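You operate a simulated robot arm through the tools that you are given. There is no shell and no other tool. Be economical: measure what you need, move in short steps, check, and stop when the job is done.

Carry out the task below with a simulated two-armed robot. There is one attempt and no reset: what you move stays moved.

Task
Grease the rudder nipple till three beads show, then work it in.
Fine: wheel braked while you grease; greaser back in the tool stand; free the brake, turn the yellow spoke upright, brake again.

The check looks at the end state, three seconds after you hand in, the way a careful person would. Anything else that was tipped, shoved, dropped, spilled or broken makes it a failure.

Robot
Two 7-joint arms with two-finger parallel grippers on one trunk, on a base that drives. Base frame: it is fixed to the floor where the robot stands at the start and does not move with it; the origin is under the middle of the robot, x ahead of it, y to its left, z up. Lengths are in mm, angles in rad, forces in N, time in s.
The left shoulder is at the start at [50, 161, 1139], the right one opposite. With the tool pointing down near the work surface each hand reaches from about 240 to 680 mm from the robot's upright axis, wherever it stands, measured 20 degrees to its own side. Places, roughly: bore of the tool stand [800, 0, 900]; brake knob [-200, -1500, 800]; grease nipple [800, 200, 700]; green-banded wheel [-2000, -1200, 800]; red-banded wheel [-200, -1600, 800]. Payload 3.43 kg a hand.
The tool frame of a hand sits at the grasp point between the pads (the TCP): z along the fingers, y along the line on which they close. The tips reach 30 mm beyond it. Largest opening 94 mm; finger width 28, thickness 10; the body of the gripper, 50 by 96 mm, starts 55 mm behind the TCP.
Orientation is that of the tool frame in the base frame, as a unit quaternion [w, x, y, z]. With the fingers straight down and closing along the base's y, the tool's x points along the base's -x, its y along +y and its z along -z.

Tools
- The arms move only by the tool move_arm. It takes "left_series", "right_series" or both (then of equal length, played together; a hand with none holds still); each is a list of rows, each an object of numbers (a shift or turn left out is 0, a gripper value left out holds the last): "x", "y", "z": the shift along the tool's x, y, z in units of 150 mm (1.0 is 150 mm); "wx", "wy", "wz": the turn, a rotation vector about the tool's x, y, z in units of 120 degrees (1.0 is 120 degrees); "fingers": the gripper command, from -1 (shut) to 1 (fully open), values between in proportion. In form: [{"x": .., "y": .., "z": .., "wx": .., "wy": .., "wz": .., "fingers": ..}, ...]. A call has 1 to 8 rows; each row is the pose to reach, as a shift and turn from the pose commanded when the call began, along the tool's axes at that moment. A call with a number of a shift or a turn outside -1 to 1 is refused whole. A row lasts 0.2 s, in which the tool goes at most 50 mm and 0.15 rad; a call with a longer step from one row to the next is refused whole, and so is a gripper value outside its range. A pose out of reach is approached as far as the arm can. The call stops where the force on the tool passes 40 N (or 10 N more than at its start, if that is more) or the arm is blocked; 0.2 s more then pass. The fingers move at their own pace (about 45 mm/s each) and stop on an object; they squeeze with about 21 N. The grip force told is the motor's: it shows also when the fingers shut on nothing. Time passes only in rows, and 0.2 s behind the last, so rows that repeat a pose let the fingers close. The reply holds the time, the measured pose of the TCP, the force on the tool along the base axes, the opening and the grip force, in the units named above and with some noise, with the torque about the TCP (base axes, N m) and any sound that the robot's microphone picked up, and new pictures: "views" is both (left out), scene, wrist or none (wrist: the cameras of the hands that moved).
- Cameras (640 x 400 px; columns grow to the right, rows downward): "scene" is now at [127.8, 10.4, 1327.3]; the picture's right is [0.11, -0.99, 0.00], its down [0.12, 0.01, -0.99] and it looks along [0.99, 0.11, 0.12] (base axes); focal length 214 px, centre (320, 200). "left" rides on the left gripper at [76, -14, -102] in its tool frame; the picture's right is [0.18, 0.98, 0.00], its down [-0.75, 0.14, -0.64] and it looks along [-0.63, 0.12, 0.77] (tool axes); focal length 243 px, centre (320, 200). "right" rides on the right gripper at [76, 14, -103] in its tool frame; the picture's right is [-0.18, 0.98, 0.00], its down [-0.75, -0.14, -0.64] and it looks along [-0.63, -0.12, 0.77] (tool axes); focal length 243 px, centre (320, 200). There is no depth. A picture from a camera that has moved, and an enlarged one, comes with that camera's place and axes in the base frame and with its lens.
- slide_trunk(by): slides the trunk up (or, below 0, down) by that many mm; the arms and the scene camera ride with it, the base frame stays. It gives what a move gives, with no picture.
- steer(legs): drives the robot by 1 to 6 legs, each [ahead, left, turn to the left] in mm, mm and rad, along the robot's own axes; the way and the turn of a leg run together, so that a leg with both is an arc; at most 1500 mm and 3.142 rad a leg. The arms and the cameras ride along, it lands a little off, and it stops where it bumps. It gives what a move gives, and a new picture of the scene camera.
- pan_tilt(pan, tilt): turns the head with the scene camera to pan (to the left, within 1.396 rad either way) and tilt (down, from -0.506 to 1.204), counted from straight ahead of the robot. It gives what a move gives, and a new picture of the scene camera.
- inspect(camera, box): a new picture of the part [left, top, right, bottom] of that camera's present view, enlarged. The clock stands still meanwhile.
- finish_job(): hands the job in; it is judged then, once.

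Work in short steps. Places have to be worked out from the pictures, the camera data and where the tool is seen: move nearer, look again, correct. Check each grasp and each placing, and mend what went wrong. You have 120 turns and 260 pictures in all, those below and enlarged ones among them. Open the grippers and draw the arms clear of the work before you hand the job in, unless the task says otherwise; then end with one line.

The tools are called as a command line: name --argument value ..., lists and objects as JSON in quotes. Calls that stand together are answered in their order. move_arm: Moves the arms, as the interface text tells. Its arguments: {"type":"object","properties":{"left_series":{"type":"array","items":{"type":"object","properties":{"x":{"type":"number"},"y":{"type":"number"},"z":{"type":"number"},"wx":{"type":"number"},"wy":{"type":"number"},"wz":{"type":"number"},"fingers":{"type":"number"}}}},"right_series":{"type":"array","items":{"type":"object","properties":{"x":{"type":"number"},"y":{"type":"number"},"z":{"type":"number"},"wx":{"type":"number"},"wy":{"type":"number"},"wz":{"type":"number"},"fingers":{"type":"number"}}}},"views":{"type":"string","enum":["both","scene","wrist","none"]}},"required":[]} The other tools are called the same way: slide_trunk (by) slides the trunk up or down; steer (legs) drives the base; pan_tilt (pan, tilt) turns the head that bears the scene camera; inspect (camera, box) takes an enlarged picture of a part of a camera's view; finish_job () hands the job in.

At the start:

```text
time_s: 0.0
left_ee_pos: [319.6, 132.6, 1368.5]
left_tool_rot: [0.0, -0.001, 1.0, 0.0]
left_contact_force: [-0.5, -0.1, 0.2]
left_moment: [0.02, 0.02, 0.0]
left_opening: 93.9
left_finger_force: 0.0
right_ee_pos: [274.9, -69.0, 1312.2]
right_tool_rot: [0.0, 0.0, 1.0, 0.0]
right_contact_force: [0.0, 0.3, 0.1]
right_moment: [0.05, 0.01, 0.01]
right_opening: 94.0
right_finger_force: 0.0
trunk travel left (down, up): [-166.0, 100.0]
robot x, y, heading: [-0.7, -1.7, 0.0]
head pan, tilt: [0.106, -0.119]
```

scene: 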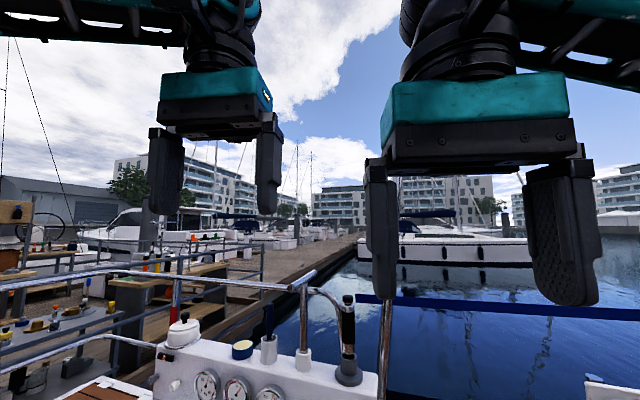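
right: 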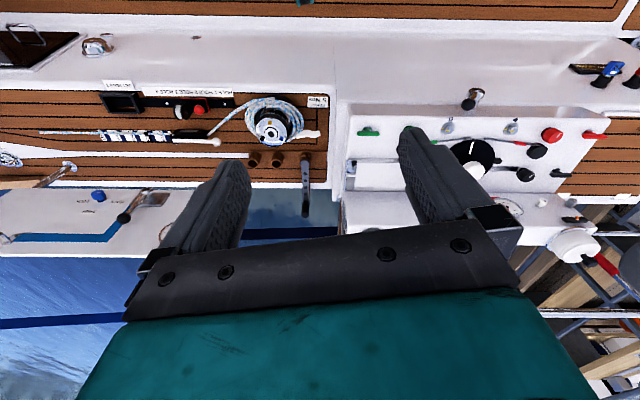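
left: 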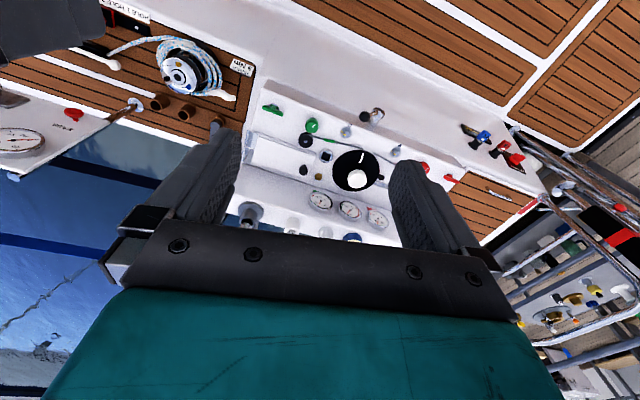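

The arms block the view of the console. I tilt the head down to see the tool stand and the nipple.

pan_tilt --pan 0.1 --tilt 0.65

pan_tilt --pan -1.39 --tilt 0.3

```text
time_s: 1.1
left_ee_pos: [320.5, 132.0, 1369.2]
left_tool_rot: [0.0, -0.002, 1.0, -0.001]
left_contact_force: [0.2, -0.1, 0.0]
left_moment: [-0.02, 0.02, 0.02]
left_opening: 93.9
left_finger_force: 0.0
right_ee_pos: [277.9, -70.4, 1310.9]
right_tool_rot: [0.0, 0.004, 1.0, -0.002]
right_contact_force: [35.9, -13.9, -26.6]
right_moment: [0.73, 1.63, 0.2]
right_opening: 93.7
right_finger_force: 0.0
trunk travel left (down, up): [-166.0, 100.0]
robot x, y, heading: [-3.4, 2.9, -0.0]
head pan, tilt: [0.099, 0.649]
camera scene: at [134.8, 11.1, 1285.8], right [0.11, -0.99, 0.0], down [-0.33, -0.03, -0.94], along [0.94, 0.1, -0.33], focal length 214 px, centre (320, 200)
```

scene: 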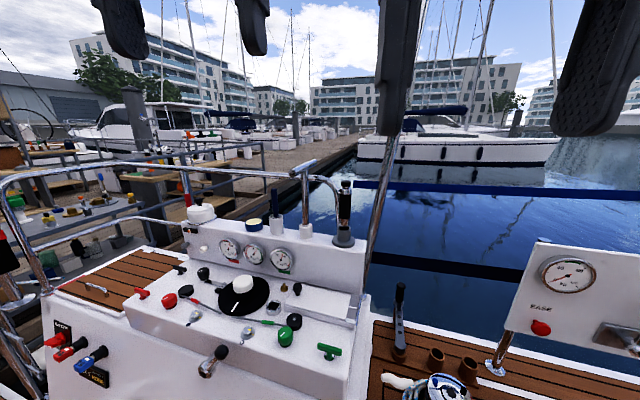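

```text
time_s: 2.7
left_ee_pos: [320.4, 131.1, 1368.2]
left_tool_rot: [0.0, -0.001, 1.0, -0.002]
left_contact_force: [-0.8, 0.5, 0.1]
left_moment: [0.04, 0.02, 0.01]
left_opening: 93.9
left_finger_force: 0.1
right_ee_pos: [273.8, -69.2, 1314.4]
right_tool_rot: [0.0, 0.0, 1.0, 0.0]
right_contact_force: [0.1, -0.5, 0.3]
right_moment: [0.0, 0.01, -0.02]
right_opening: 94.0
right_finger_force: 0.0
trunk travel left (down, up): [-166.0, 100.0]
robot x, y, heading: [-0.6, 1.5, 0.001]
head pan, tilt: [-1.389, 0.3]
camera scene: at [58.8, -90.7, 1289.1], right [-0.98, -0.18, 0.0], down [-0.05, 0.29, -0.96], along [0.17, -0.94, -0.3], focal length 214 px, centre (320, 200)
```

scene: 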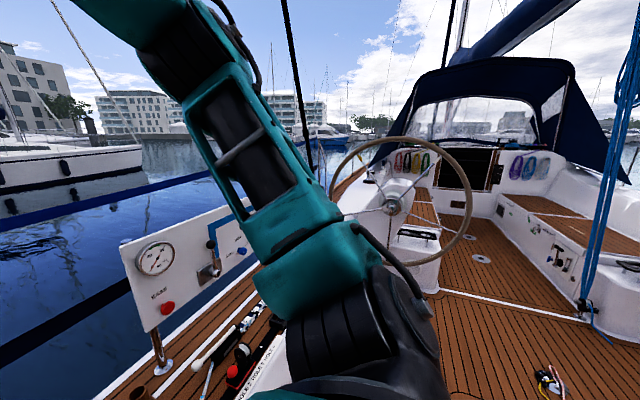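

Now a close look at the console and at the wheel.

inspect --camera "scene" --box '[310, 120, 510, 245]'

pan_tilt --pan 0.1 --tilt 0.9

inspect --camera "scene" --box '[120, 60, 400, 235]'

inspect --camera "scene" --box '[20, 150, 360, 362]'

```text
3.20 times, centred on (410, 182) of scene
camera zoom: at [58.8, -90.7, 1289.1], right [-0.98, -0.18, 0.0], down [-0.05, 0.29, -0.96], along [0.17, -0.94, -0.3], focal length 686 px, centre (32, 256)
```

zoom: 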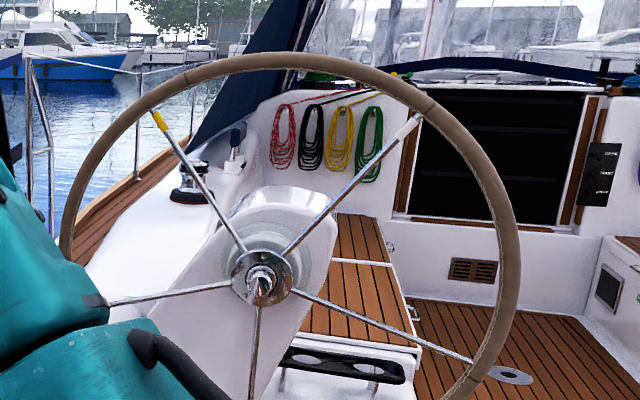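

```text
time_s: 4.3
left_ee_pos: [320.7, 132.7, 1370.0]
left_tool_rot: [0.0, -0.001, 1.0, -0.001]
left_contact_force: [1.5, 0.7, 0.2]
left_moment: [0.01, 0.04, 0.0]
left_opening: 94.1
left_finger_force: 0.1
right_ee_pos: [283.1, -70.1, 1308.5]
right_tool_rot: [-0.001, 0.015, 1.0, -0.005]
right_contact_force: [69.6, 29.8, -28.7]
right_moment: [-3.75, 4.88, -4.05]
right_opening: 93.9
right_finger_force: 0.0
trunk travel left (down, up): [-166.0, 100.0]
robot x, y, heading: [3.6, -1.2, 0.003]
head pan, tilt: [0.099, 0.901]
camera scene: at [101.6, -54.9, 1247.1], right [-0.68, -0.73, 0.0], down [-0.51, 0.48, -0.72], along [0.52, -0.49, -0.7], focal length 214 px, centre (320, 200)
```

scene: 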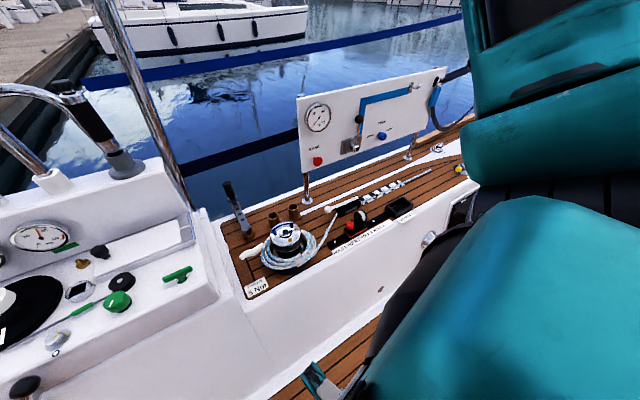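

```text
2.29 times, centred on (260, 148) of scene
camera zoom: at [101.6, -54.9, 1247.1], right [-0.68, -0.73, 0.0], down [-0.51, 0.48, -0.72], along [0.52, -0.49, -0.7], focal length 490 px, centre (457, 320)
```

zoom: 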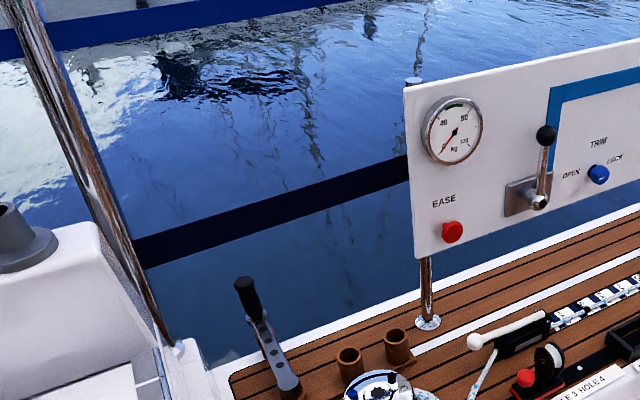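

```text
1.88 times, centred on (190, 256) of scene
camera zoom: at [101.6, -54.9, 1247.1], right [-0.68, -0.73, 0.0], down [-0.51, 0.48, -0.72], along [0.52, -0.49, -0.7], focal length 404 px, centre (565, 95)
```

zoom: 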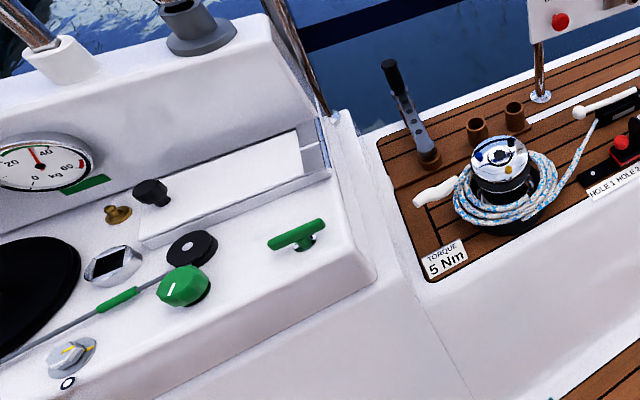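

The head swing pushes on the right hand, so I move both hands out to the sides and ahead.

move_arm --right_series '[{"x": -0.3, "y": 0}, {"x": -0.6, "y": 0}, {"x": -0.6, "y": -0.3}, {"x": -0.6, "y": -0.6}, {"x": -0.6, "y": -0.9}, {"x": -0.6, "y": -1.0, "z": 0.3}, {"x": -0.6, "y": -1.0, "z": 0.6}, {"x": -0.6, "y": -1.0, "z": 0.8}]' --left_series '[{"x": -0.2, "y": 0}, {"x": -0.2, "y": 0.2}, {"x": -0.2, "y": 0.4}, {"x": -0.2, "y": 0.6}, {"x": -0.2, "y": 0.8}, {"x": -0.2, "y": 0.8, "z": 0.3}, {"x": -0.2, "y": 0.8, "z": 0.6}, {"x": -0.2, "y": 0.8, "z": 0.8}]' --views "scene"

pan_tilt --pan 0.0 --tilt 0.8

```text
time_s: 6.1
left_ee_pos: [352.4, 251.6, 1247.8]
left_tool_rot: [0.0, -0.002, 1.0, 0.0]
left_contact_force: [-0.3, 0.9, 0.8]
left_moment: [-0.01, 0.01, -0.02]
left_opening: 94.0
left_finger_force: 0.1
left hand out of reach, approached as far as the arm can: row 5
right_ee_pos: [364.8, -218.3, 1191.4]
right_tool_rot: [-0.001, 0.0, 1.0, 0.0]
right_contact_force: [0.9, 0.4, -0.1]
right_moment: [-0.02, -0.01, -0.02]
right_opening: 94.1
right_finger_force: 0.0
trunk travel left (down, up): [-166.0, 100.0]
robot x, y, heading: [2.9, 1.7, -0.008]
head pan, tilt: [0.099, 0.901]
camera scene: at [117.4, 8.8, 1236.9], right [0.1, -0.99, 0.0], down [-0.78, -0.08, -0.62], along [0.62, 0.06, -0.78], focal length 214 px, centre (320, 200)
```

scene: 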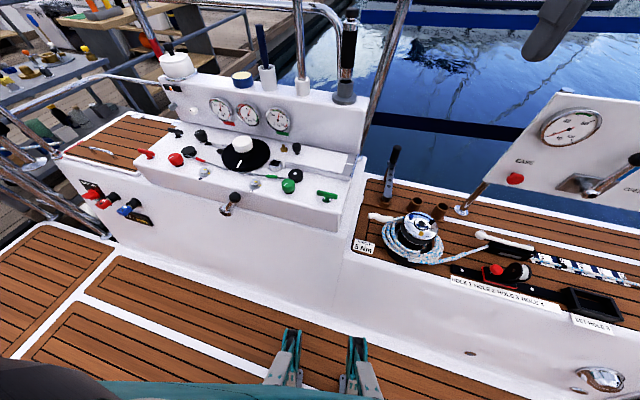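

```text
time_s: 6.8
left_ee_pos: [353.0, 252.3, 1248.0]
left_tool_rot: [0.0, -0.001, 1.0, -0.001]
left_contact_force: [0.7, 0.7, 0.1]
left_moment: [0.01, 0.01, 0.01]
left_opening: 93.7
left_finger_force: 0.2
right_ee_pos: [364.4, -219.9, 1192.6]
right_tool_rot: [0.0, -0.001, 1.0, 0.0]
right_contact_force: [0.2, 0.2, -0.6]
right_moment: [0.0, -0.03, 0.0]
right_opening: 93.9
right_finger_force: 0.0
trunk travel left (down, up): [-166.0, 100.0]
robot x, y, heading: [1.1, -0.4, 0.004]
head pan, tilt: [0.0, 0.799]
camera scene: at [122.6, 1.3, 1244.7], right [0.0, -1.0, 0.0], down [-0.72, 0.0, -0.7], along [0.7, 0.0, -0.72], focal length 214 px, centre (320, 200)
```

scene: 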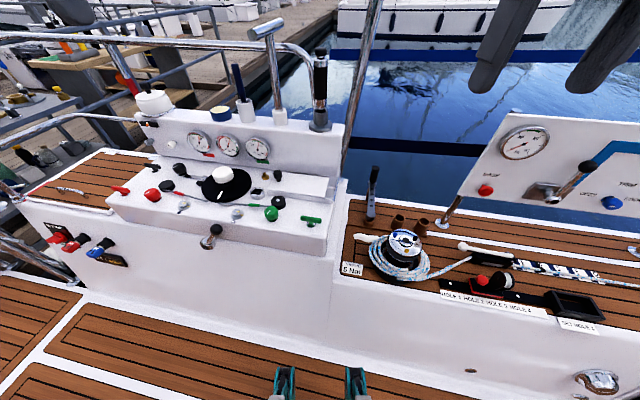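

The stand is the grey base with a black-handled tool at px (320,100); the nipple is probably the brass fitting near (265,178). I zoom in.

inspect --camera "scene" --box '[130, 140, 340, 270]'

inspect --camera "scene" --box '[250, 20, 350, 200]'

```text
3.05 times, centred on (235, 205) of scene
camera zoom: at [122.6, 1.3, 1244.7], right [0.0, -1.0, 0.0], down [-0.72, 0.0, -0.7], along [0.7, 0.0, -0.72], focal length 654 px, centre (579, 185)
```

zoom: 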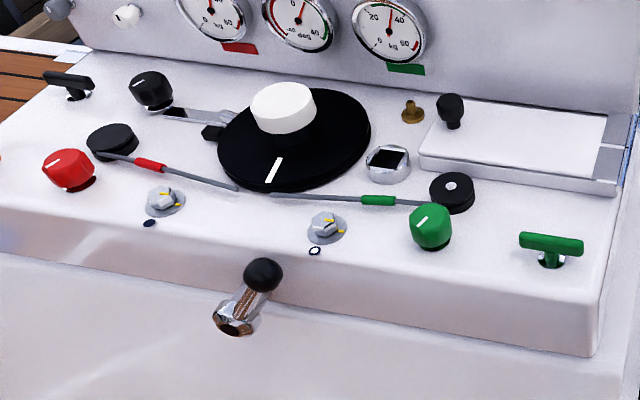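

```text
2.22 times, centred on (300, 110) of scene
camera zoom: at [122.6, 1.3, 1244.7], right [0.0, -1.0, 0.0], down [-0.72, 0.0, -0.7], along [0.7, 0.0, -0.72], focal length 477 px, centre (364, 400)
```

zoom: 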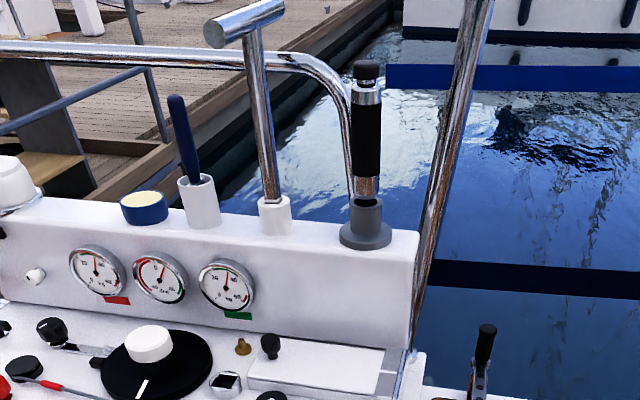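

I'll check the wheel and brake first. I back off a little and turn right to face the wheel.

steer --legs '[[-100, 0, 0], [0, 0, -1.57]]'

pan_tilt --pan 0.0 --tilt 0.4

```text
time_s: 11.8
left_ee_pos: [147.9, -355.8, 1249.2]
left_tool_rot: [0.0, 0.712, 0.702, 0.0]
left_contact_force: [0.1, 0.4, -0.3]
left_moment: [0.01, -0.01, 0.02]
left_opening: 94.1
left_finger_force: 0.1
right_ee_pos: [-323.8, -360.6, 1192.9]
right_tool_rot: [0.0, 0.712, 0.702, 0.0]
right_contact_force: [-0.5, 0.1, -0.9]
right_moment: [-0.01, -0.03, -0.02]
right_opening: 93.9
right_finger_force: 0.0
trunk travel left (down, up): [-166.0, 100.0]
robot x, y, heading: [-97.0, -2.9, -1.584]
head pan, tilt: [0.0, 0.799]
camera scene: at [-98.8, -119.4, 1244.7], right [-1.0, 0.01, 0.0], down [0.01, 0.72, -0.7], along [-0.01, -0.7, -0.72], focal length 214 px, centre (320, 200)
```

scene: 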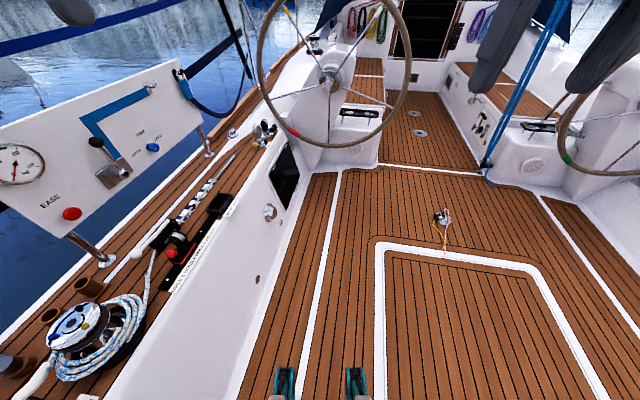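

```text
time_s: 12.6
left_ee_pos: [147.9, -354.4, 1248.7]
left_tool_rot: [-0.001, 0.711, 0.703, -0.001]
left_contact_force: [-0.7, 0.3, -0.4]
left_moment: [0.0, 0.02, 0.04]
left_opening: 93.9
left_finger_force: 0.1
right_ee_pos: [-323.7, -361.0, 1191.4]
right_tool_rot: [0.0, 0.712, 0.702, -0.001]
right_contact_force: [0.2, -0.7, -0.2]
right_moment: [-0.01, 0.0, 0.01]
right_opening: 93.9
right_finger_force: 0.0
trunk travel left (down, up): [-166.0, 100.0]
robot x, y, heading: [-101.6, 2.1, -1.585]
head pan, tilt: [0.0, 0.4]
camera scene: at [-98.9, -131.4, 1279.8], right [-1.0, 0.01, 0.0], down [0.01, 0.39, -0.92], along [-0.01, -0.92, -0.39], focal length 214 px, centre (320, 200)
```

scene: 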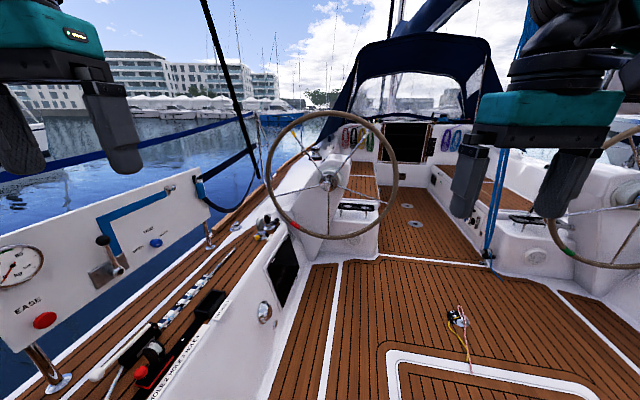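

The red-banded wheel is ahead with its yellow spoke at upper left. I drive closer, keeping off the bench at left and the loose item on deck at right.

steer --legs '[[500, -130, 0]]'

inspect --camera "scene" --box '[200, 80, 440, 280]'

```text
time_s: 15.6
left_ee_pos: [11.3, -848.0, 1248.2]
left_tool_rot: [0.0, 0.712, 0.703, -0.001]
left_contact_force: [0.3, 0.3, -0.7]
left_moment: [-0.03, 0.0, -0.04]
left_opening: 93.8
left_finger_force: 0.1
right_ee_pos: [-459.0, -852.2, 1190.9]
right_tool_rot: [0.001, 0.712, 0.702, 0.0]
right_contact_force: [-0.5, -1.3, 0.2]
right_moment: [-0.01, -0.01, 0.01]
right_opening: 94.2
right_finger_force: 0.0
trunk travel left (down, up): [-166.0, 100.0]
robot x, y, heading: [-234.1, -493.8, -1.587]
head pan, tilt: [0.0, 0.4]
camera scene: at [-234.7, -625.2, 1279.8], right [-1.0, 0.02, 0.0], down [0.01, 0.39, -0.92], along [-0.01, -0.92, -0.39], focal length 214 px, centre (320, 200)
```

scene: 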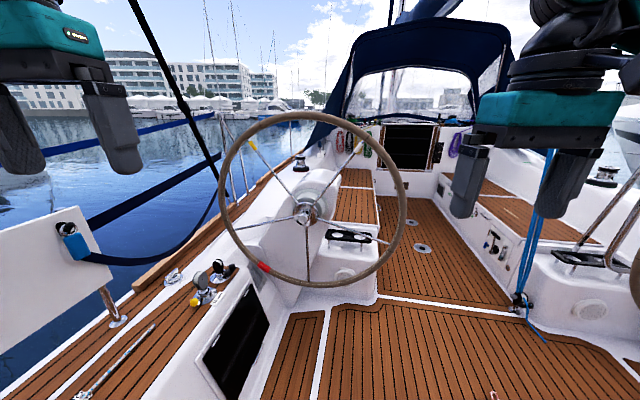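

```text
2.00 times, centred on (320, 180) of scene
camera zoom: at [-234.7, -625.2, 1279.8], right [-1.0, 0.02, 0.0], down [0.01, 0.39, -0.92], along [-0.01, -0.92, -0.39], focal length 429 px, centre (320, 240)
```

zoom: 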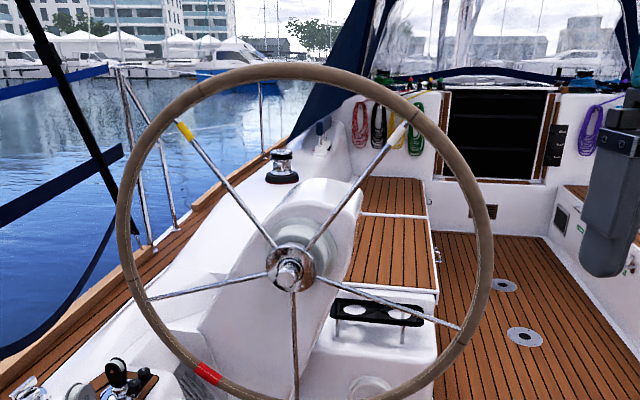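

The brake knob is on the hub, near [-180,-1480,830]. I drive 300 mm closer and zoom in on it.

steer --legs '[[300, 0, 0]]'

pan_tilt --pan 0.0 --tilt 0.7

inspect --camera "scene" --box '[250, 130, 350, 190]'

```text
time_s: 17.7
left_ee_pos: [8.3, -1152.2, 1249.1]
left_tool_rot: [-0.001, 0.711, 0.703, -0.001]
left_contact_force: [0.2, -1.3, -0.2]
left_moment: [-0.01, 0.0, -0.01]
left_opening: 94.2
left_finger_force: 0.0
right_ee_pos: [-462.1, -1159.2, 1192.0]
right_tool_rot: [0.0, 0.712, 0.703, 0.0]
right_contact_force: [0.1, 0.1, 0.6]
right_moment: [-0.01, 0.0, -0.04]
right_opening: 94.1
right_finger_force: 0.0
trunk travel left (down, up): [-166.0, 100.0]
robot x, y, heading: [-238.0, -799.9, -1.58]
head pan, tilt: [0.0, 0.4]
camera scene: at [-238.4, -929.4, 1279.8], right [-1.0, 0.01, 0.0], down [0.0, 0.39, -0.92], along [-0.01, -0.92, -0.39], focal length 214 px, centre (320, 200)
```

scene: 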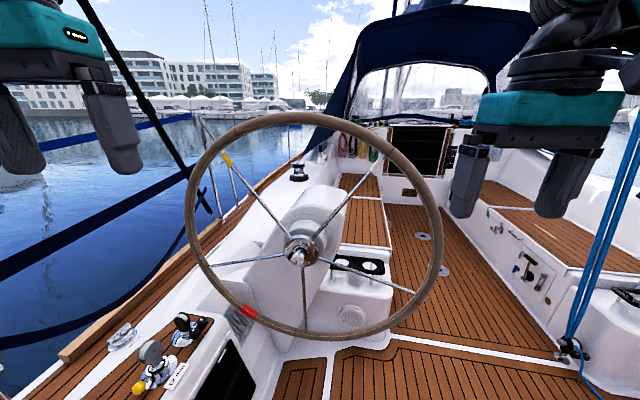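

```text
time_s: 18.5
left_ee_pos: [9.3, -1152.8, 1249.1]
left_tool_rot: [0.0, 0.711, 0.703, -0.002]
left_contact_force: [-0.3, -0.3, -0.1]
left_moment: [-0.02, 0.01, -0.01]
left_opening: 93.8
left_finger_force: 0.0
right_ee_pos: [-461.1, -1158.3, 1192.5]
right_tool_rot: [-0.001, 0.711, 0.703, 0.0]
right_contact_force: [-0.6, 0.1, 0.0]
right_moment: [0.02, -0.01, 0.0]
right_opening: 93.9
right_finger_force: 0.0
trunk travel left (down, up): [-166.0, 100.0]
robot x, y, heading: [-237.5, -797.1, -1.583]
head pan, tilt: [0.0, 0.7]
camera scene: at [-238.3, -921.2, 1253.0], right [-1.0, 0.01, 0.0], down [0.01, 0.64, -0.77], along [-0.01, -0.77, -0.64], focal length 214 px, centre (320, 200)
```

scene: 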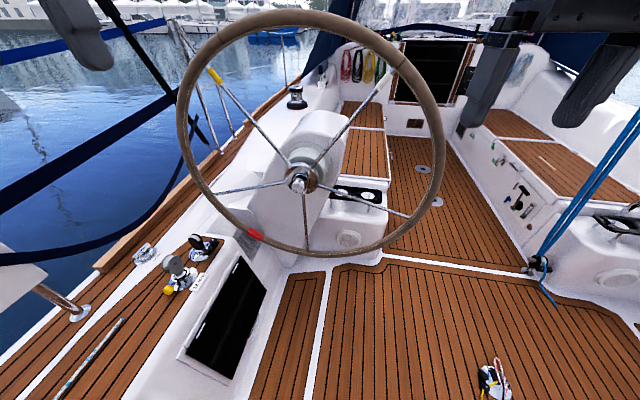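

```text
6.40 times, centred on (300, 160) of scene
camera zoom: at [-238.3, -921.2, 1253.0], right [-1.0, 0.01, 0.0], down [0.01, 0.64, -0.77], along [-0.01, -0.77, -0.64], focal length 1373 px, centre (448, 456)
```

zoom: 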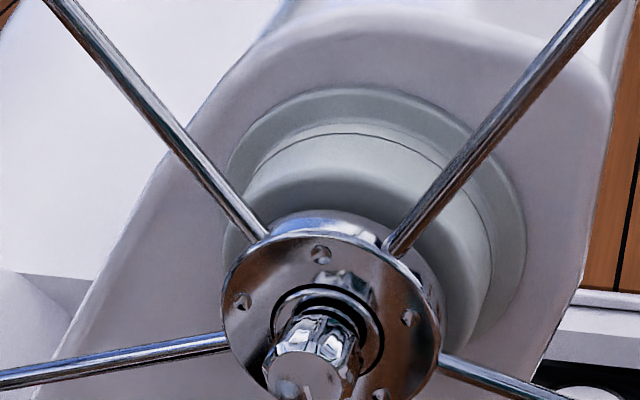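

inspect --camera "scene" --box '[280, 160, 320, 205]'

```text
8.89 times, centred on (300, 182) of scene
camera zoom: at [-238.3, -921.2, 1253.0], right [-1.0, 0.01, 0.0], down [0.01, 0.64, -0.77], along [-0.01, -0.77, -0.64], focal length 1906 px, centre (498, 356)
```

zoom: 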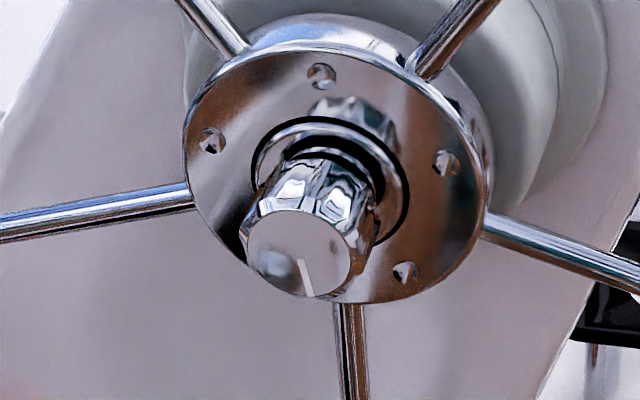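

The index mark on the brake knob points down, and I put the knob near [-174,-1465,846]. The wheel is about vertical and yawed ~10°, with radius ~415 mm. I bring the left hand down with its fingers turning forward.

move_arm --left_series '[{"y": -0.1, "z": 0.12, "wy": -0.07}, {"y": -0.2, "z": 0.25, "wy": -0.14}, {"y": -0.3, "z": 0.38, "wy": -0.21}, {"y": -0.4, "z": 0.5, "wy": -0.28}, {"y": -0.5, "z": 0.63, "wy": -0.35}, {"y": -0.6, "z": 0.76, "wy": -0.42}, {"y": -0.7, "z": 0.88, "wy": -0.49}, {"y": -0.8, "z": 1.0, "wy": -0.56}]' --views "both"

```text
time_s: 20.3
left_ee_pos: [-152.3, -1197.1, 1115.1]
left_tool_rot: [0.389, 0.591, 0.587, -0.393]
left_contact_force: [0.3, -0.3, 0.0]
left_moment: [-0.01, 0.05, 0.01]
left_opening: 94.0
left_finger_force: 0.1
left hand out of reach, approached as far as the arm can: row 6, 7, 8
right_ee_pos: [-463.9, -1158.8, 1191.8]
right_tool_rot: [0.001, 0.711, 0.703, 0.001]
right_contact_force: [-0.4, 0.5, -0.8]
right_moment: [0.01, 0.0, -0.01]
right_opening: 93.8
right_finger_force: 0.1
trunk travel left (down, up): [-166.0, 100.0]
robot x, y, heading: [-240.5, -794.0, -1.579]
head pan, tilt: [0.0, 0.7]
camera scene: at [-239.1, -921.7, 1252.9], right [-1.0, 0.01, 0.0], down [0.01, 0.64, -0.76], along [-0.01, -0.76, -0.64], focal length 214 px, centre (320, 200)
camera left: at [-165.3, -1073.2, 1085.5], right [0.98, 0.06, -0.17], down [0.15, 0.3, 0.94], along [0.11, -0.95, 0.28], focal length 243 px, centre (320, 200)
```

scene: 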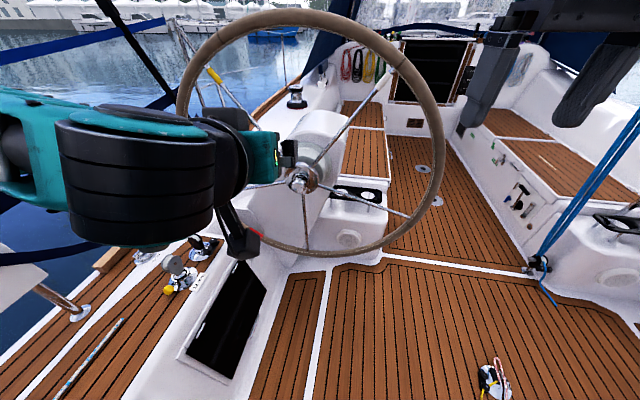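
left: 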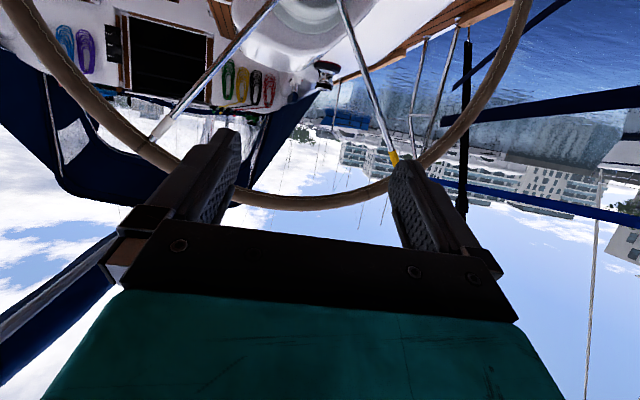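

The fingers are now 23° off horizontal. I carry on down and ahead, leveling out to line up with the hub axis.

move_arm --left_series '[{"x": 0.15, "z": 0.2, "wx": 0.015, "wy": -0.04, "wz": 0.006}, {"x": 0.31, "z": 0.4, "wx": 0.03, "wy": -0.08, "wz": 0.012}, {"x": 0.47, "z": 0.6, "wx": 0.045, "wy": -0.12, "wz": 0.018}, {"x": 0.63, "z": 0.8, "wx": 0.06, "wy": -0.16, "wz": 0.025}, {"x": 0.79, "z": 1.0, "wx": 0.077, "wy": -0.19, "wz": 0.032}]' --views "both"

```text
time_s: 21.5
left_ee_pos: [-230.3, -1260.9, 994.3]
left_tool_rot: [0.464, 0.549, 0.45, -0.53]
left_contact_force: [0.2, -0.2, 0.9]
left_moment: [-0.01, 0.02, 0.02]
left_opening: 94.2
left_finger_force: 0.1
left hand out of reach, approached as far as the arm can: row 3, 4, 5
right_ee_pos: [-462.8, -1157.9, 1191.7]
right_tool_rot: [0.0, 0.712, 0.703, 0.0]
right_contact_force: [0.0, -0.7, 0.7]
right_moment: [-0.02, 0.03, -0.02]
right_opening: 93.9
right_finger_force: 0.1
trunk travel left (down, up): [-166.0, 100.0]
robot x, y, heading: [-235.9, -800.3, -1.586]
head pan, tilt: [0.0, 0.7]
camera scene: at [-238.2, -921.7, 1253.0], right [-1.0, 0.01, 0.0], down [0.01, 0.64, -0.76], along [-0.01, -0.76, -0.64], focal length 214 px, centre (320, 200)
camera left: at [-225.2, -1159.1, 918.7], right [0.97, -0.16, -0.15], down [0.22, 0.61, 0.76], along [-0.03, -0.78, 0.63], focal length 243 px, centre (320, 200)
```

scene: 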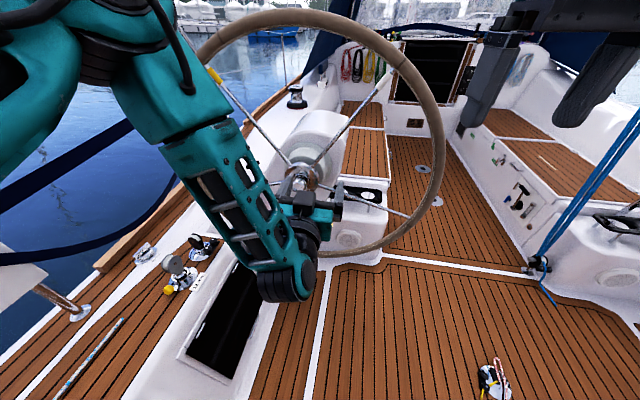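
left: 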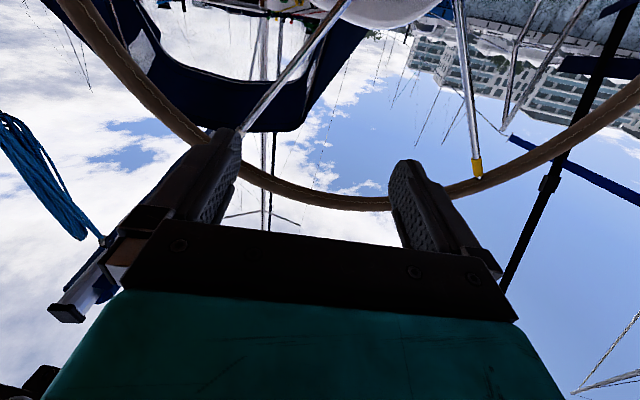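

The wrist is cramped because the robot is too near, so I back off 200 mm and then reach out.

steer --legs '[[-200, 0, 0]]'

move_arm --left_series '[{"z": 0.3}, {"z": 0.6}]' --views "none"

```text
time_s: 23.1
left_ee_pos: [-228.2, -1062.0, 993.5]
left_tool_rot: [0.463, 0.55, 0.449, -0.531]
left_contact_force: [0.3, 0.0, 0.1]
left_moment: [0.01, -0.01, 0.01]
left_opening: 94.1
left_finger_force: 0.0
right_ee_pos: [-460.4, -959.3, 1192.1]
right_tool_rot: [0.0, 0.712, 0.702, 0.0]
right_contact_force: [0.7, -0.8, -0.3]
right_moment: [-0.02, 0.03, 0.04]
right_opening: 94.1
right_finger_force: 0.1
trunk travel left (down, up): [-166.0, 100.0]
robot x, y, heading: [-235.4, -598.7, -1.583]
head pan, tilt: [0.0, 0.7]
camera scene: at [-235.9, -721.5, 1253.1], right [-1.0, 0.01, 0.0], down [0.01, 0.64, -0.77], along [-0.01, -0.77, -0.64], focal length 214 px, centre (320, 200)
```

scene: 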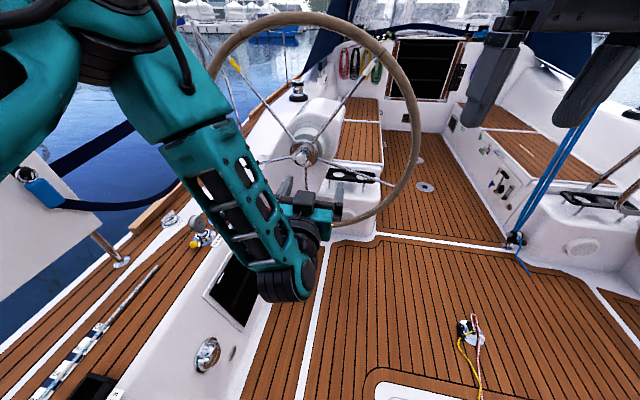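

```text
time_s: 23.7
left_ee_pos: [-259.9, -1143.9, 1004.9]
left_tool_rot: [0.464, 0.549, 0.453, -0.528]
left_contact_force: [-0.7, 1.2, -0.6]
left_moment: [-0.01, -0.01, 0.02]
left_opening: 94.0
left_finger_force: 0.1
left hand out of reach, approached as far as the arm can: row 1, 2
right_ee_pos: [-460.3, -958.6, 1192.7]
right_tool_rot: [0.0, 0.712, 0.702, 0.0]
right_contact_force: [-0.7, -0.1, 1.2]
right_moment: [0.01, -0.02, 0.01]
right_opening: 93.9
right_finger_force: 0.1
trunk travel left (down, up): [-166.0, 100.0]
robot x, y, heading: [-234.4, -598.6, -1.58]
head pan, tilt: [0.0, 0.7]
```

The orientation is right, but the arm still reports a reach limit. Lowering the trunk eases the wrist bend and brings the hand to knob height.

slide_trunk --by -150

move_arm --left_series '[{"y": 0.25}, {"y": 0.5}]' --views "scene"

```text
time_s: 25.4
left_ee_pos: [-258.8, -1142.2, 854.1]
left_tool_rot: [0.463, 0.55, 0.451, -0.528]
left_contact_force: [-0.4, 0.2, -0.1]
left_moment: [-0.01, 0.0, -0.01]
left_opening: 93.9
left_finger_force: 0.2
right_ee_pos: [-460.9, -958.9, 1041.9]
right_tool_rot: [-0.001, 0.712, 0.702, -0.001]
right_contact_force: [-0.5, -0.5, -0.4]
right_moment: [0.01, -0.02, -0.01]
right_opening: 94.0
right_finger_force: 0.0
trunk travel left (down, up): [-16.0, 250.0]
robot x, y, heading: [-236.1, -597.5, -1.586]
head pan, tilt: [0.0, 0.7]
```

```text
time_s: 26.0
left_ee_pos: [-232.4, -1137.9, 881.0]
left_tool_rot: [0.465, 0.549, 0.457, -0.523]
left_contact_force: [0.2, 0.4, -0.2]
left_moment: [-0.02, -0.04, 0.01]
left_opening: 93.8
left_finger_force: 0.1
left hand out of reach, approached as far as the arm can: row 1, 2
right_ee_pos: [-460.3, -958.7, 1042.7]
right_tool_rot: [0.0, 0.712, 0.702, 0.001]
right_contact_force: [-1.6, -0.1, 0.0]
right_moment: [-0.01, 0.06, 0.0]
right_opening: 94.0
right_finger_force: 0.0
trunk travel left (down, up): [-16.0, 250.0]
robot x, y, heading: [-237.1, -599.5, -1.586]
head pan, tilt: [0.0, 0.7]
camera scene: at [-235.9, -722.1, 1103.0], right [-1.0, 0.01, 0.0], down [0.01, 0.64, -0.76], along [-0.01, -0.76, -0.64], focal length 214 px, centre (320, 200)
```

scene: 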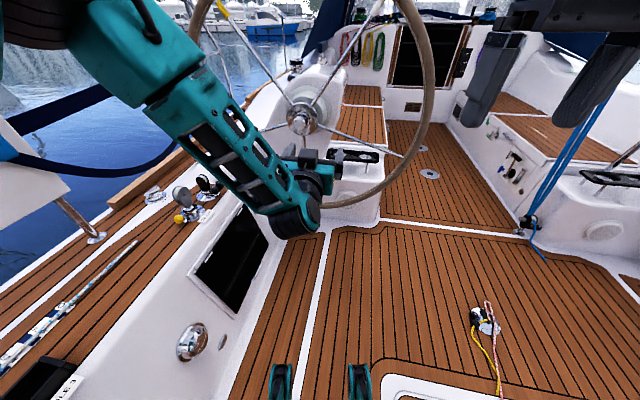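

The arm is still against a joint limit. I test whether a roll about the finger axis frees it.

move_arm --left_series '[{"wz": 0.07}, {"wz": 0.14}, {"wz": 0.21}, {"wz": 0.28}]' --views "none"

```text
time_s: 27.0
left_ee_pos: [-234.9, -1135.3, 881.8]
left_tool_rot: [0.598, 0.656, 0.275, -0.369]
left_contact_force: [-0.5, -0.7, 0.2]
left_moment: [0.03, 0.0, 0.01]
left_opening: 94.1
left_finger_force: 0.1
left hand out of reach, approached as far as the arm can: row 1, 2, 3, 4
right_ee_pos: [-460.0, -958.0, 1041.6]
right_tool_rot: [0.0, 0.712, 0.702, 0.0]
right_contact_force: [-0.3, 0.0, 0.3]
right_moment: [0.0, 0.02, -0.01]
right_opening: 93.9
right_finger_force: 0.1
trunk travel left (down, up): [-16.0, 250.0]
robot x, y, heading: [-236.8, -597.6, -1.589]
head pan, tilt: [0.0, 0.7]
```

The roll was followed. I test whether the hand now moves forward and to the left.

move_arm --left_series '[{"z": 0.3}, {"z": 0.6}, {"z": 0.9}]' --views "both"

```text
time_s: 27.8
left_ee_pos: [-271.7, -1265.8, 892.6]
left_tool_rot: [0.596, 0.659, 0.279, -0.365]
left_contact_force: [-0.3, 0.1, 0.6]
left_moment: [0.01, 0.01, 0.02]
left_opening: 94.0
left_finger_force: 0.0
left hand out of reach, approached as far as the arm can: row 1, 2, 3
right_ee_pos: [-460.8, -959.5, 1041.9]
right_tool_rot: [0.0, 0.712, 0.702, 0.0]
right_contact_force: [0.2, -0.1, -0.7]
right_moment: [-0.03, -0.04, 0.06]
right_opening: 94.1
right_finger_force: 0.0
trunk travel left (down, up): [-16.0, 250.0]
robot x, y, heading: [-235.2, -601.0, -1.585]
head pan, tilt: [0.0, 0.7]
camera scene: at [-235.9, -722.3, 1102.9], right [-1.0, 0.01, 0.0], down [0.01, 0.64, -0.76], along [-0.01, -0.76, -0.64], focal length 214 px, centre (320, 200)
camera left: at [-224.6, -1168.9, 825.7], right [0.9, -0.14, 0.42], down [-0.23, 0.67, 0.71], along [-0.38, -0.73, 0.56], focal length 243 px, centre (320, 200)
```

scene: 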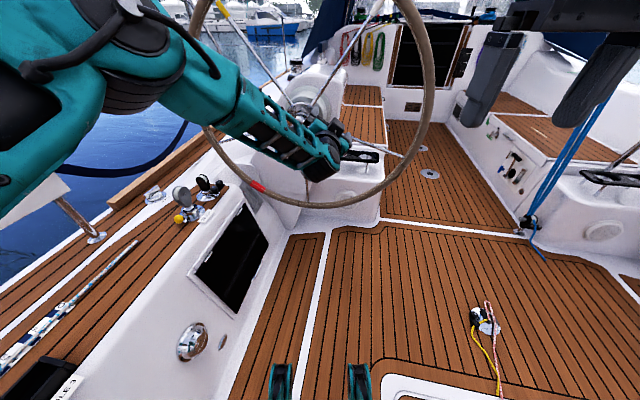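
left: 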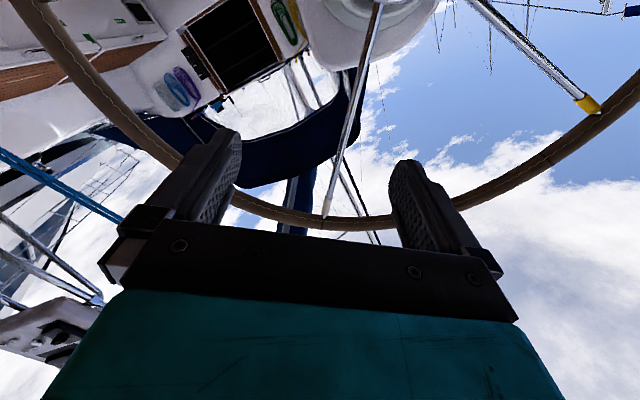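

Forward works, but leftward is limited by the wrist because the knob is too far inboard for this arm. I shift the robot 230 mm to its right and then move the hand left.

steer --legs '[[0, -230, 0]]'

move_arm --left_series '[{"y": 0.15, "x": -0.15, "wz": -0.07}, {"y": 0.3, "x": -0.3, "wz": -0.14}, {"y": 0.45, "x": -0.45, "wz": -0.21}, {"y": 0.6, "x": -0.6, "wz": -0.28}, {"y": 0.75, "x": -0.75, "wz": -0.28}, {"y": 0.9, "x": -0.9, "wz": -0.28}]' --views "none"

```text
time_s: 30.5
left_ee_pos: [-502.7, -1261.5, 893.0]
left_tool_rot: [0.596, 0.658, 0.278, -0.367]
left_contact_force: [0.0, -0.3, 0.1]
left_moment: [-0.01, 0.02, 0.03]
left_opening: 93.8
left_finger_force: 0.1
right_ee_pos: [-689.8, -953.9, 1041.8]
right_tool_rot: [0.0, 0.713, 0.701, 0.0]
right_contact_force: [-1.3, 0.3, -0.1]
right_moment: [0.03, 0.03, -0.01]
right_opening: 94.3
right_finger_force: 0.0
trunk travel left (down, up): [-16.0, 250.0]
robot x, y, heading: [-464.9, -597.7, -1.589]
head pan, tilt: [0.0, 0.7]
camera scene: at [-465.4, -718.4, 1103.0], right [-1.0, 0.02, 0.0], down [0.01, 0.64, -0.76], along [-0.01, -0.76, -0.64], focal length 214 px, centre (320, 200)
```

scene: 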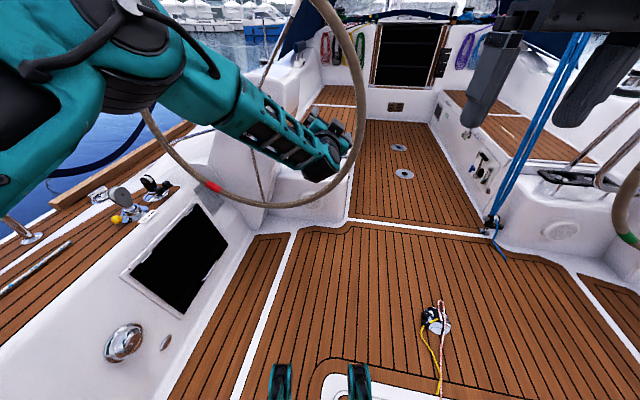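

```text
time_s: 31.9
left_ee_pos: [-473.3, -1271.6, 1082.4]
left_tool_rot: [0.464, 0.549, 0.457, -0.523]
left_contact_force: [0.3, 0.3, -0.2]
left_moment: [0.0, -0.01, -0.02]
left_opening: 94.2
left_finger_force: 0.1
right_ee_pos: [-690.3, -954.0, 1041.7]
right_tool_rot: [0.0, 0.714, 0.701, 0.0]
right_contact_force: [0.8, 0.3, 0.4]
right_moment: [-0.01, 0.0, -0.01]
right_opening: 94.0
right_finger_force: 0.0
trunk travel left (down, up): [-16.0, 250.0]
robot x, y, heading: [-464.6, -593.7, -1.587]
head pan, tilt: [0.0, 0.7]
```

There is no reach complaint now. I move the hand left and down toward the hub axis.

move_arm --left_series '[{"y": 0.2, "x": 0.16}, {"y": 0.4, "x": 0.32}, {"y": 0.6, "x": 0.48}, {"y": 0.8, "x": 0.64}, {"y": 1.0, "x": 0.8}]' --views "none"

move_arm --left_series '[{"y": 0.2, "x": 0.16}, {"y": 0.4, "x": 0.32}, {"y": 0.6, "x": 0.48}, {"y": 0.8, "x": 0.64}, {"y": 1.0, "x": 0.8}]' --views "scene"

```text
time_s: 33.1
left_ee_pos: [-401.8, -1280.9, 1031.3]
left_tool_rot: [0.465, 0.55, 0.459, -0.521]
left_contact_force: [0.2, 0.3, -0.9]
left_moment: [-0.03, 0.04, 0.01]
left_opening: 94.0
left_finger_force: 0.1
left hand out of reach, approached as far as the arm can: row 3, 4, 5
right_ee_pos: [-690.3, -953.9, 1041.6]
right_tool_rot: [0.0, 0.714, 0.7, -0.001]
right_contact_force: [-0.9, 0.5, -0.5]
right_moment: [0.02, 0.01, -0.02]
right_opening: 94.1
right_finger_force: 0.0
trunk travel left (down, up): [-16.0, 250.0]
robot x, y, heading: [-466.4, -594.2, -1.582]
head pan, tilt: [0.0, 0.7]
```

```text
time_s: 34.3
left_ee_pos: [-347.5, -1260.3, 954.3]
left_tool_rot: [0.467, 0.553, 0.508, -0.467]
left_contact_force: [-0.7, 0.1, 0.7]
left_moment: [0.04, 0.05, 0.02]
left_opening: 93.9
left_finger_force: 0.0
left hand out of reach, approached as far as the arm can: row 1, 2, 3, 4, 5
right_ee_pos: [-691.5, -953.9, 1041.6]
right_tool_rot: [0.0, 0.714, 0.7, 0.001]
right_contact_force: [-1.1, 0.2, 0.3]
right_moment: [0.0, -0.01, 0.0]
right_opening: 93.8
right_finger_force: 0.0
trunk travel left (down, up): [-16.0, 250.0]
robot x, y, heading: [-463.5, -592.5, -1.592]
head pan, tilt: [0.0, 0.7]
camera scene: at [-466.3, -718.0, 1103.1], right [-1.0, 0.02, 0.0], down [0.01, 0.64, -0.77], along [-0.01, -0.77, -0.64], focal length 214 px, centre (320, 200)
```

scene: 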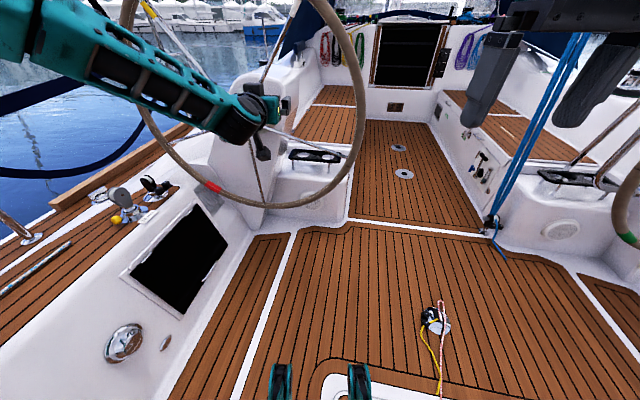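

The elbow sits out to the left, so the natural roll has the tool x axis pointing left, with the fingers closing vertically. I roll +90° in steps and retry.

move_arm --left_series '[{"wz": 0.07}, {"wz": 0.14}, {"wz": 0.21}, {"wz": 0.28}, {"wz": 0.35}, {"wz": 0.42}, {"wz": 0.49}, {"wz": 0.56}]' --views "none"

move_arm --left_series '[{"wz": 0.07}, {"wz": 0.14}, {"wz": 0.19}]' --views "none"

```text
time_s: 36.1
left_ee_pos: [-349.9, -1261.9, 952.3]
left_tool_rot: [0.647, 0.742, 0.118, -0.128]
left_contact_force: [-0.4, 0.4, 0.1]
left_moment: [-0.01, -0.01, 0.0]
left_opening: 94.0
left_finger_force: 0.0
right_ee_pos: [-690.4, -954.4, 1042.0]
right_tool_rot: [0.001, 0.713, 0.701, 0.0]
right_contact_force: [0.3, -0.7, 0.2]
right_moment: [-0.01, 0.02, 0.0]
right_opening: 94.0
right_finger_force: 0.1
trunk travel left (down, up): [-16.0, 250.0]
robot x, y, heading: [-462.9, -592.1, -1.59]
head pan, tilt: [0.0, 0.7]
```

```text
time_s: 36.9
left_ee_pos: [-350.0, -1260.4, 950.4]
left_tool_rot: [0.66, 0.751, -0.031, 0.002]
left_contact_force: [0.0, 0.2, -0.1]
left_moment: [-0.01, 0.0, -0.02]
left_opening: 94.0
left_finger_force: 0.2
right_ee_pos: [-691.1, -954.8, 1042.0]
right_tool_rot: [-0.001, 0.713, 0.701, -0.001]
right_contact_force: [-0.7, -0.3, -0.6]
right_moment: [-0.01, -0.03, -0.01]
right_opening: 94.0
right_finger_force: 0.0
trunk travel left (down, up): [-16.0, 250.0]
robot x, y, heading: [-467.3, -594.0, -1.588]
head pan, tilt: [0.0, 0.7]
```

Reach is fine now. I move left and down toward the hub axis, leveling the fingers and turning them to the 10° axis yaw.

move_arm --left_series '[{"x": 0.2, "y": -0.1, "z": 0.08, "wx": -0.012, "wy": -0.013}, {"x": 0.4, "y": -0.2, "z": 0.16, "wx": -0.025, "wy": -0.026}, {"x": 0.6, "y": -0.3, "z": 0.24, "wx": -0.037, "wy": -0.039}, {"x": 0.8, "y": -0.4, "z": 0.32, "wx": -0.05, "wy": -0.052}, {"x": 1.0, "y": -0.5, "z": 0.4, "wx": -0.062, "wy": -0.065}]' --views "both"

```text
time_s: 38.1
left_ee_pos: [-216.8, -1319.7, 976.8]
left_tool_rot: [0.627, 0.777, -0.038, -0.038]
left_contact_force: [1.1, 0.3, -0.5]
left_moment: [-0.03, 0.0, -0.04]
left_opening: 93.8
left_finger_force: 0.1
left hand out of reach, approached as far as the arm can: row 1, 2, 3, 4, 5
right_ee_pos: [-687.8, -954.7, 1042.3]
right_tool_rot: [-0.001, 0.713, 0.702, 0.0]
right_contact_force: [2.0, -0.1, -0.3]
right_moment: [0.02, 0.1, -0.01]
right_opening: 94.0
right_finger_force: 0.0
trunk travel left (down, up): [-16.0, 250.0]
robot x, y, heading: [-466.0, -594.6, -1.588]
head pan, tilt: [0.0, 0.7]
camera scene: at [-461.9, -719.8, 1102.7], right [-1.0, 0.02, 0.0], down [0.01, 0.65, -0.76], along [-0.01, -0.76, -0.65], focal length 214 px, centre (320, 200)
camera left: at [-130.0, -1226.4, 985.4], right [0.17, -0.23, 0.96], down [-0.68, 0.67, 0.28], along [-0.71, -0.7, -0.04], focal length 243 px, centre (320, 200)
```

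scene: 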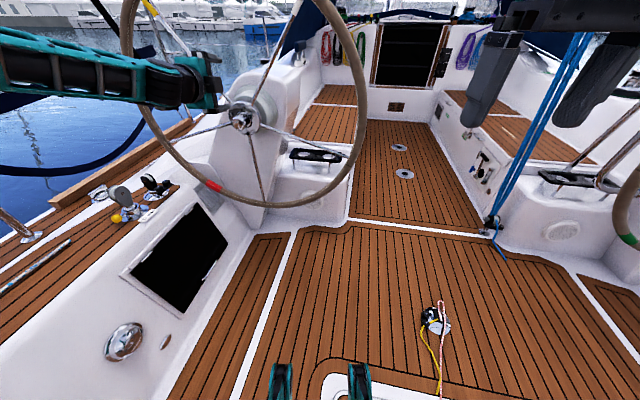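
left: 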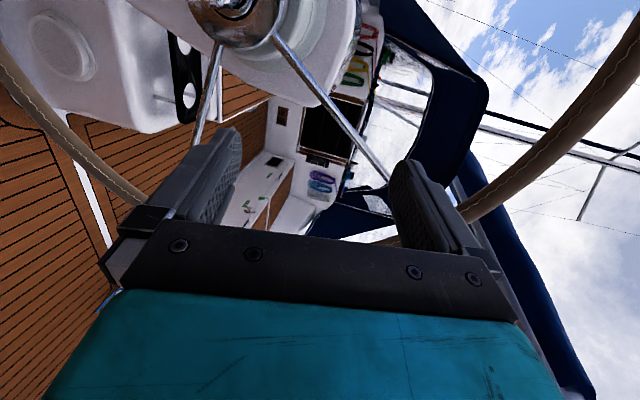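

The left arm naturally points inward, so the robot should stand turned about 40° left with the knob off its right-front. I draw the hand back, then turn and reposition.

move_arm --left_series '[{"z": -0.25}, {"z": -0.5}, {"z": -0.75}, {"z": -1.0}]' --views "none"

steer --legs '[[0, 0, 0.75]]'

```text
time_s: 39.1
left_ee_pos: [-202.1, -1171.2, 1014.9]
left_tool_rot: [0.629, 0.775, -0.039, -0.037]
left_contact_force: [1.0, 0.3, 0.6]
left_moment: [-0.01, -0.02, 0.02]
left_opening: 94.0
left_finger_force: 0.0
right_ee_pos: [-690.3, -954.4, 1042.7]
right_tool_rot: [0.0, 0.714, 0.701, 0.001]
right_contact_force: [-0.3, 0.5, -0.2]
right_moment: [0.02, -0.02, 0.01]
right_opening: 93.9
right_finger_force: 0.0
trunk travel left (down, up): [-16.0, 250.0]
robot x, y, heading: [-462.1, -597.2, -1.587]
head pan, tilt: [0.0, 0.7]
```

```text
time_s: 41.4
left_ee_pos: [113.7, -852.6, 1015.0]
left_tool_rot: [0.601, 0.739, 0.239, 0.188]
left_contact_force: [-0.2, 0.1, 0.4]
left_moment: [-0.01, -0.01, 0.0]
left_opening: 94.1
left_finger_force: 0.1
right_ee_pos: [-396.0, -1013.2, 1042.5]
right_tool_rot: [0.0, 0.418, 0.908, 0.0]
right_contact_force: [-0.2, 0.5, 0.2]
right_moment: [0.0, 0.0, 0.02]
right_opening: 94.0
right_finger_force: 0.0
trunk travel left (down, up): [-16.0, 250.0]
robot x, y, heading: [-466.2, -593.2, -0.866]
head pan, tilt: [0.0, 0.7]
camera scene: at [-381.9, -688.4, 1103.0], right [-0.76, -0.65, 0.0], down [-0.42, 0.49, -0.76], along [0.5, -0.58, -0.64], focal length 214 px, centre (320, 200)
```

scene: 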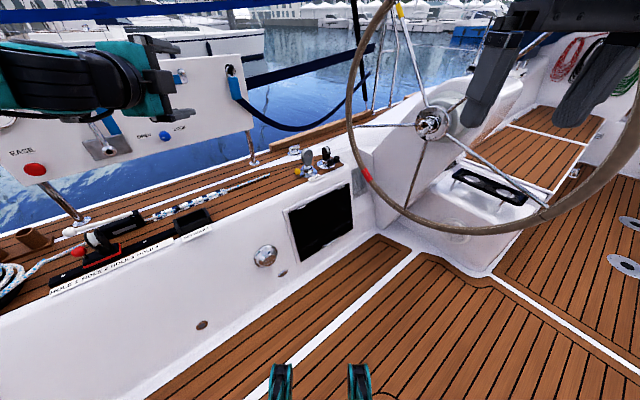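

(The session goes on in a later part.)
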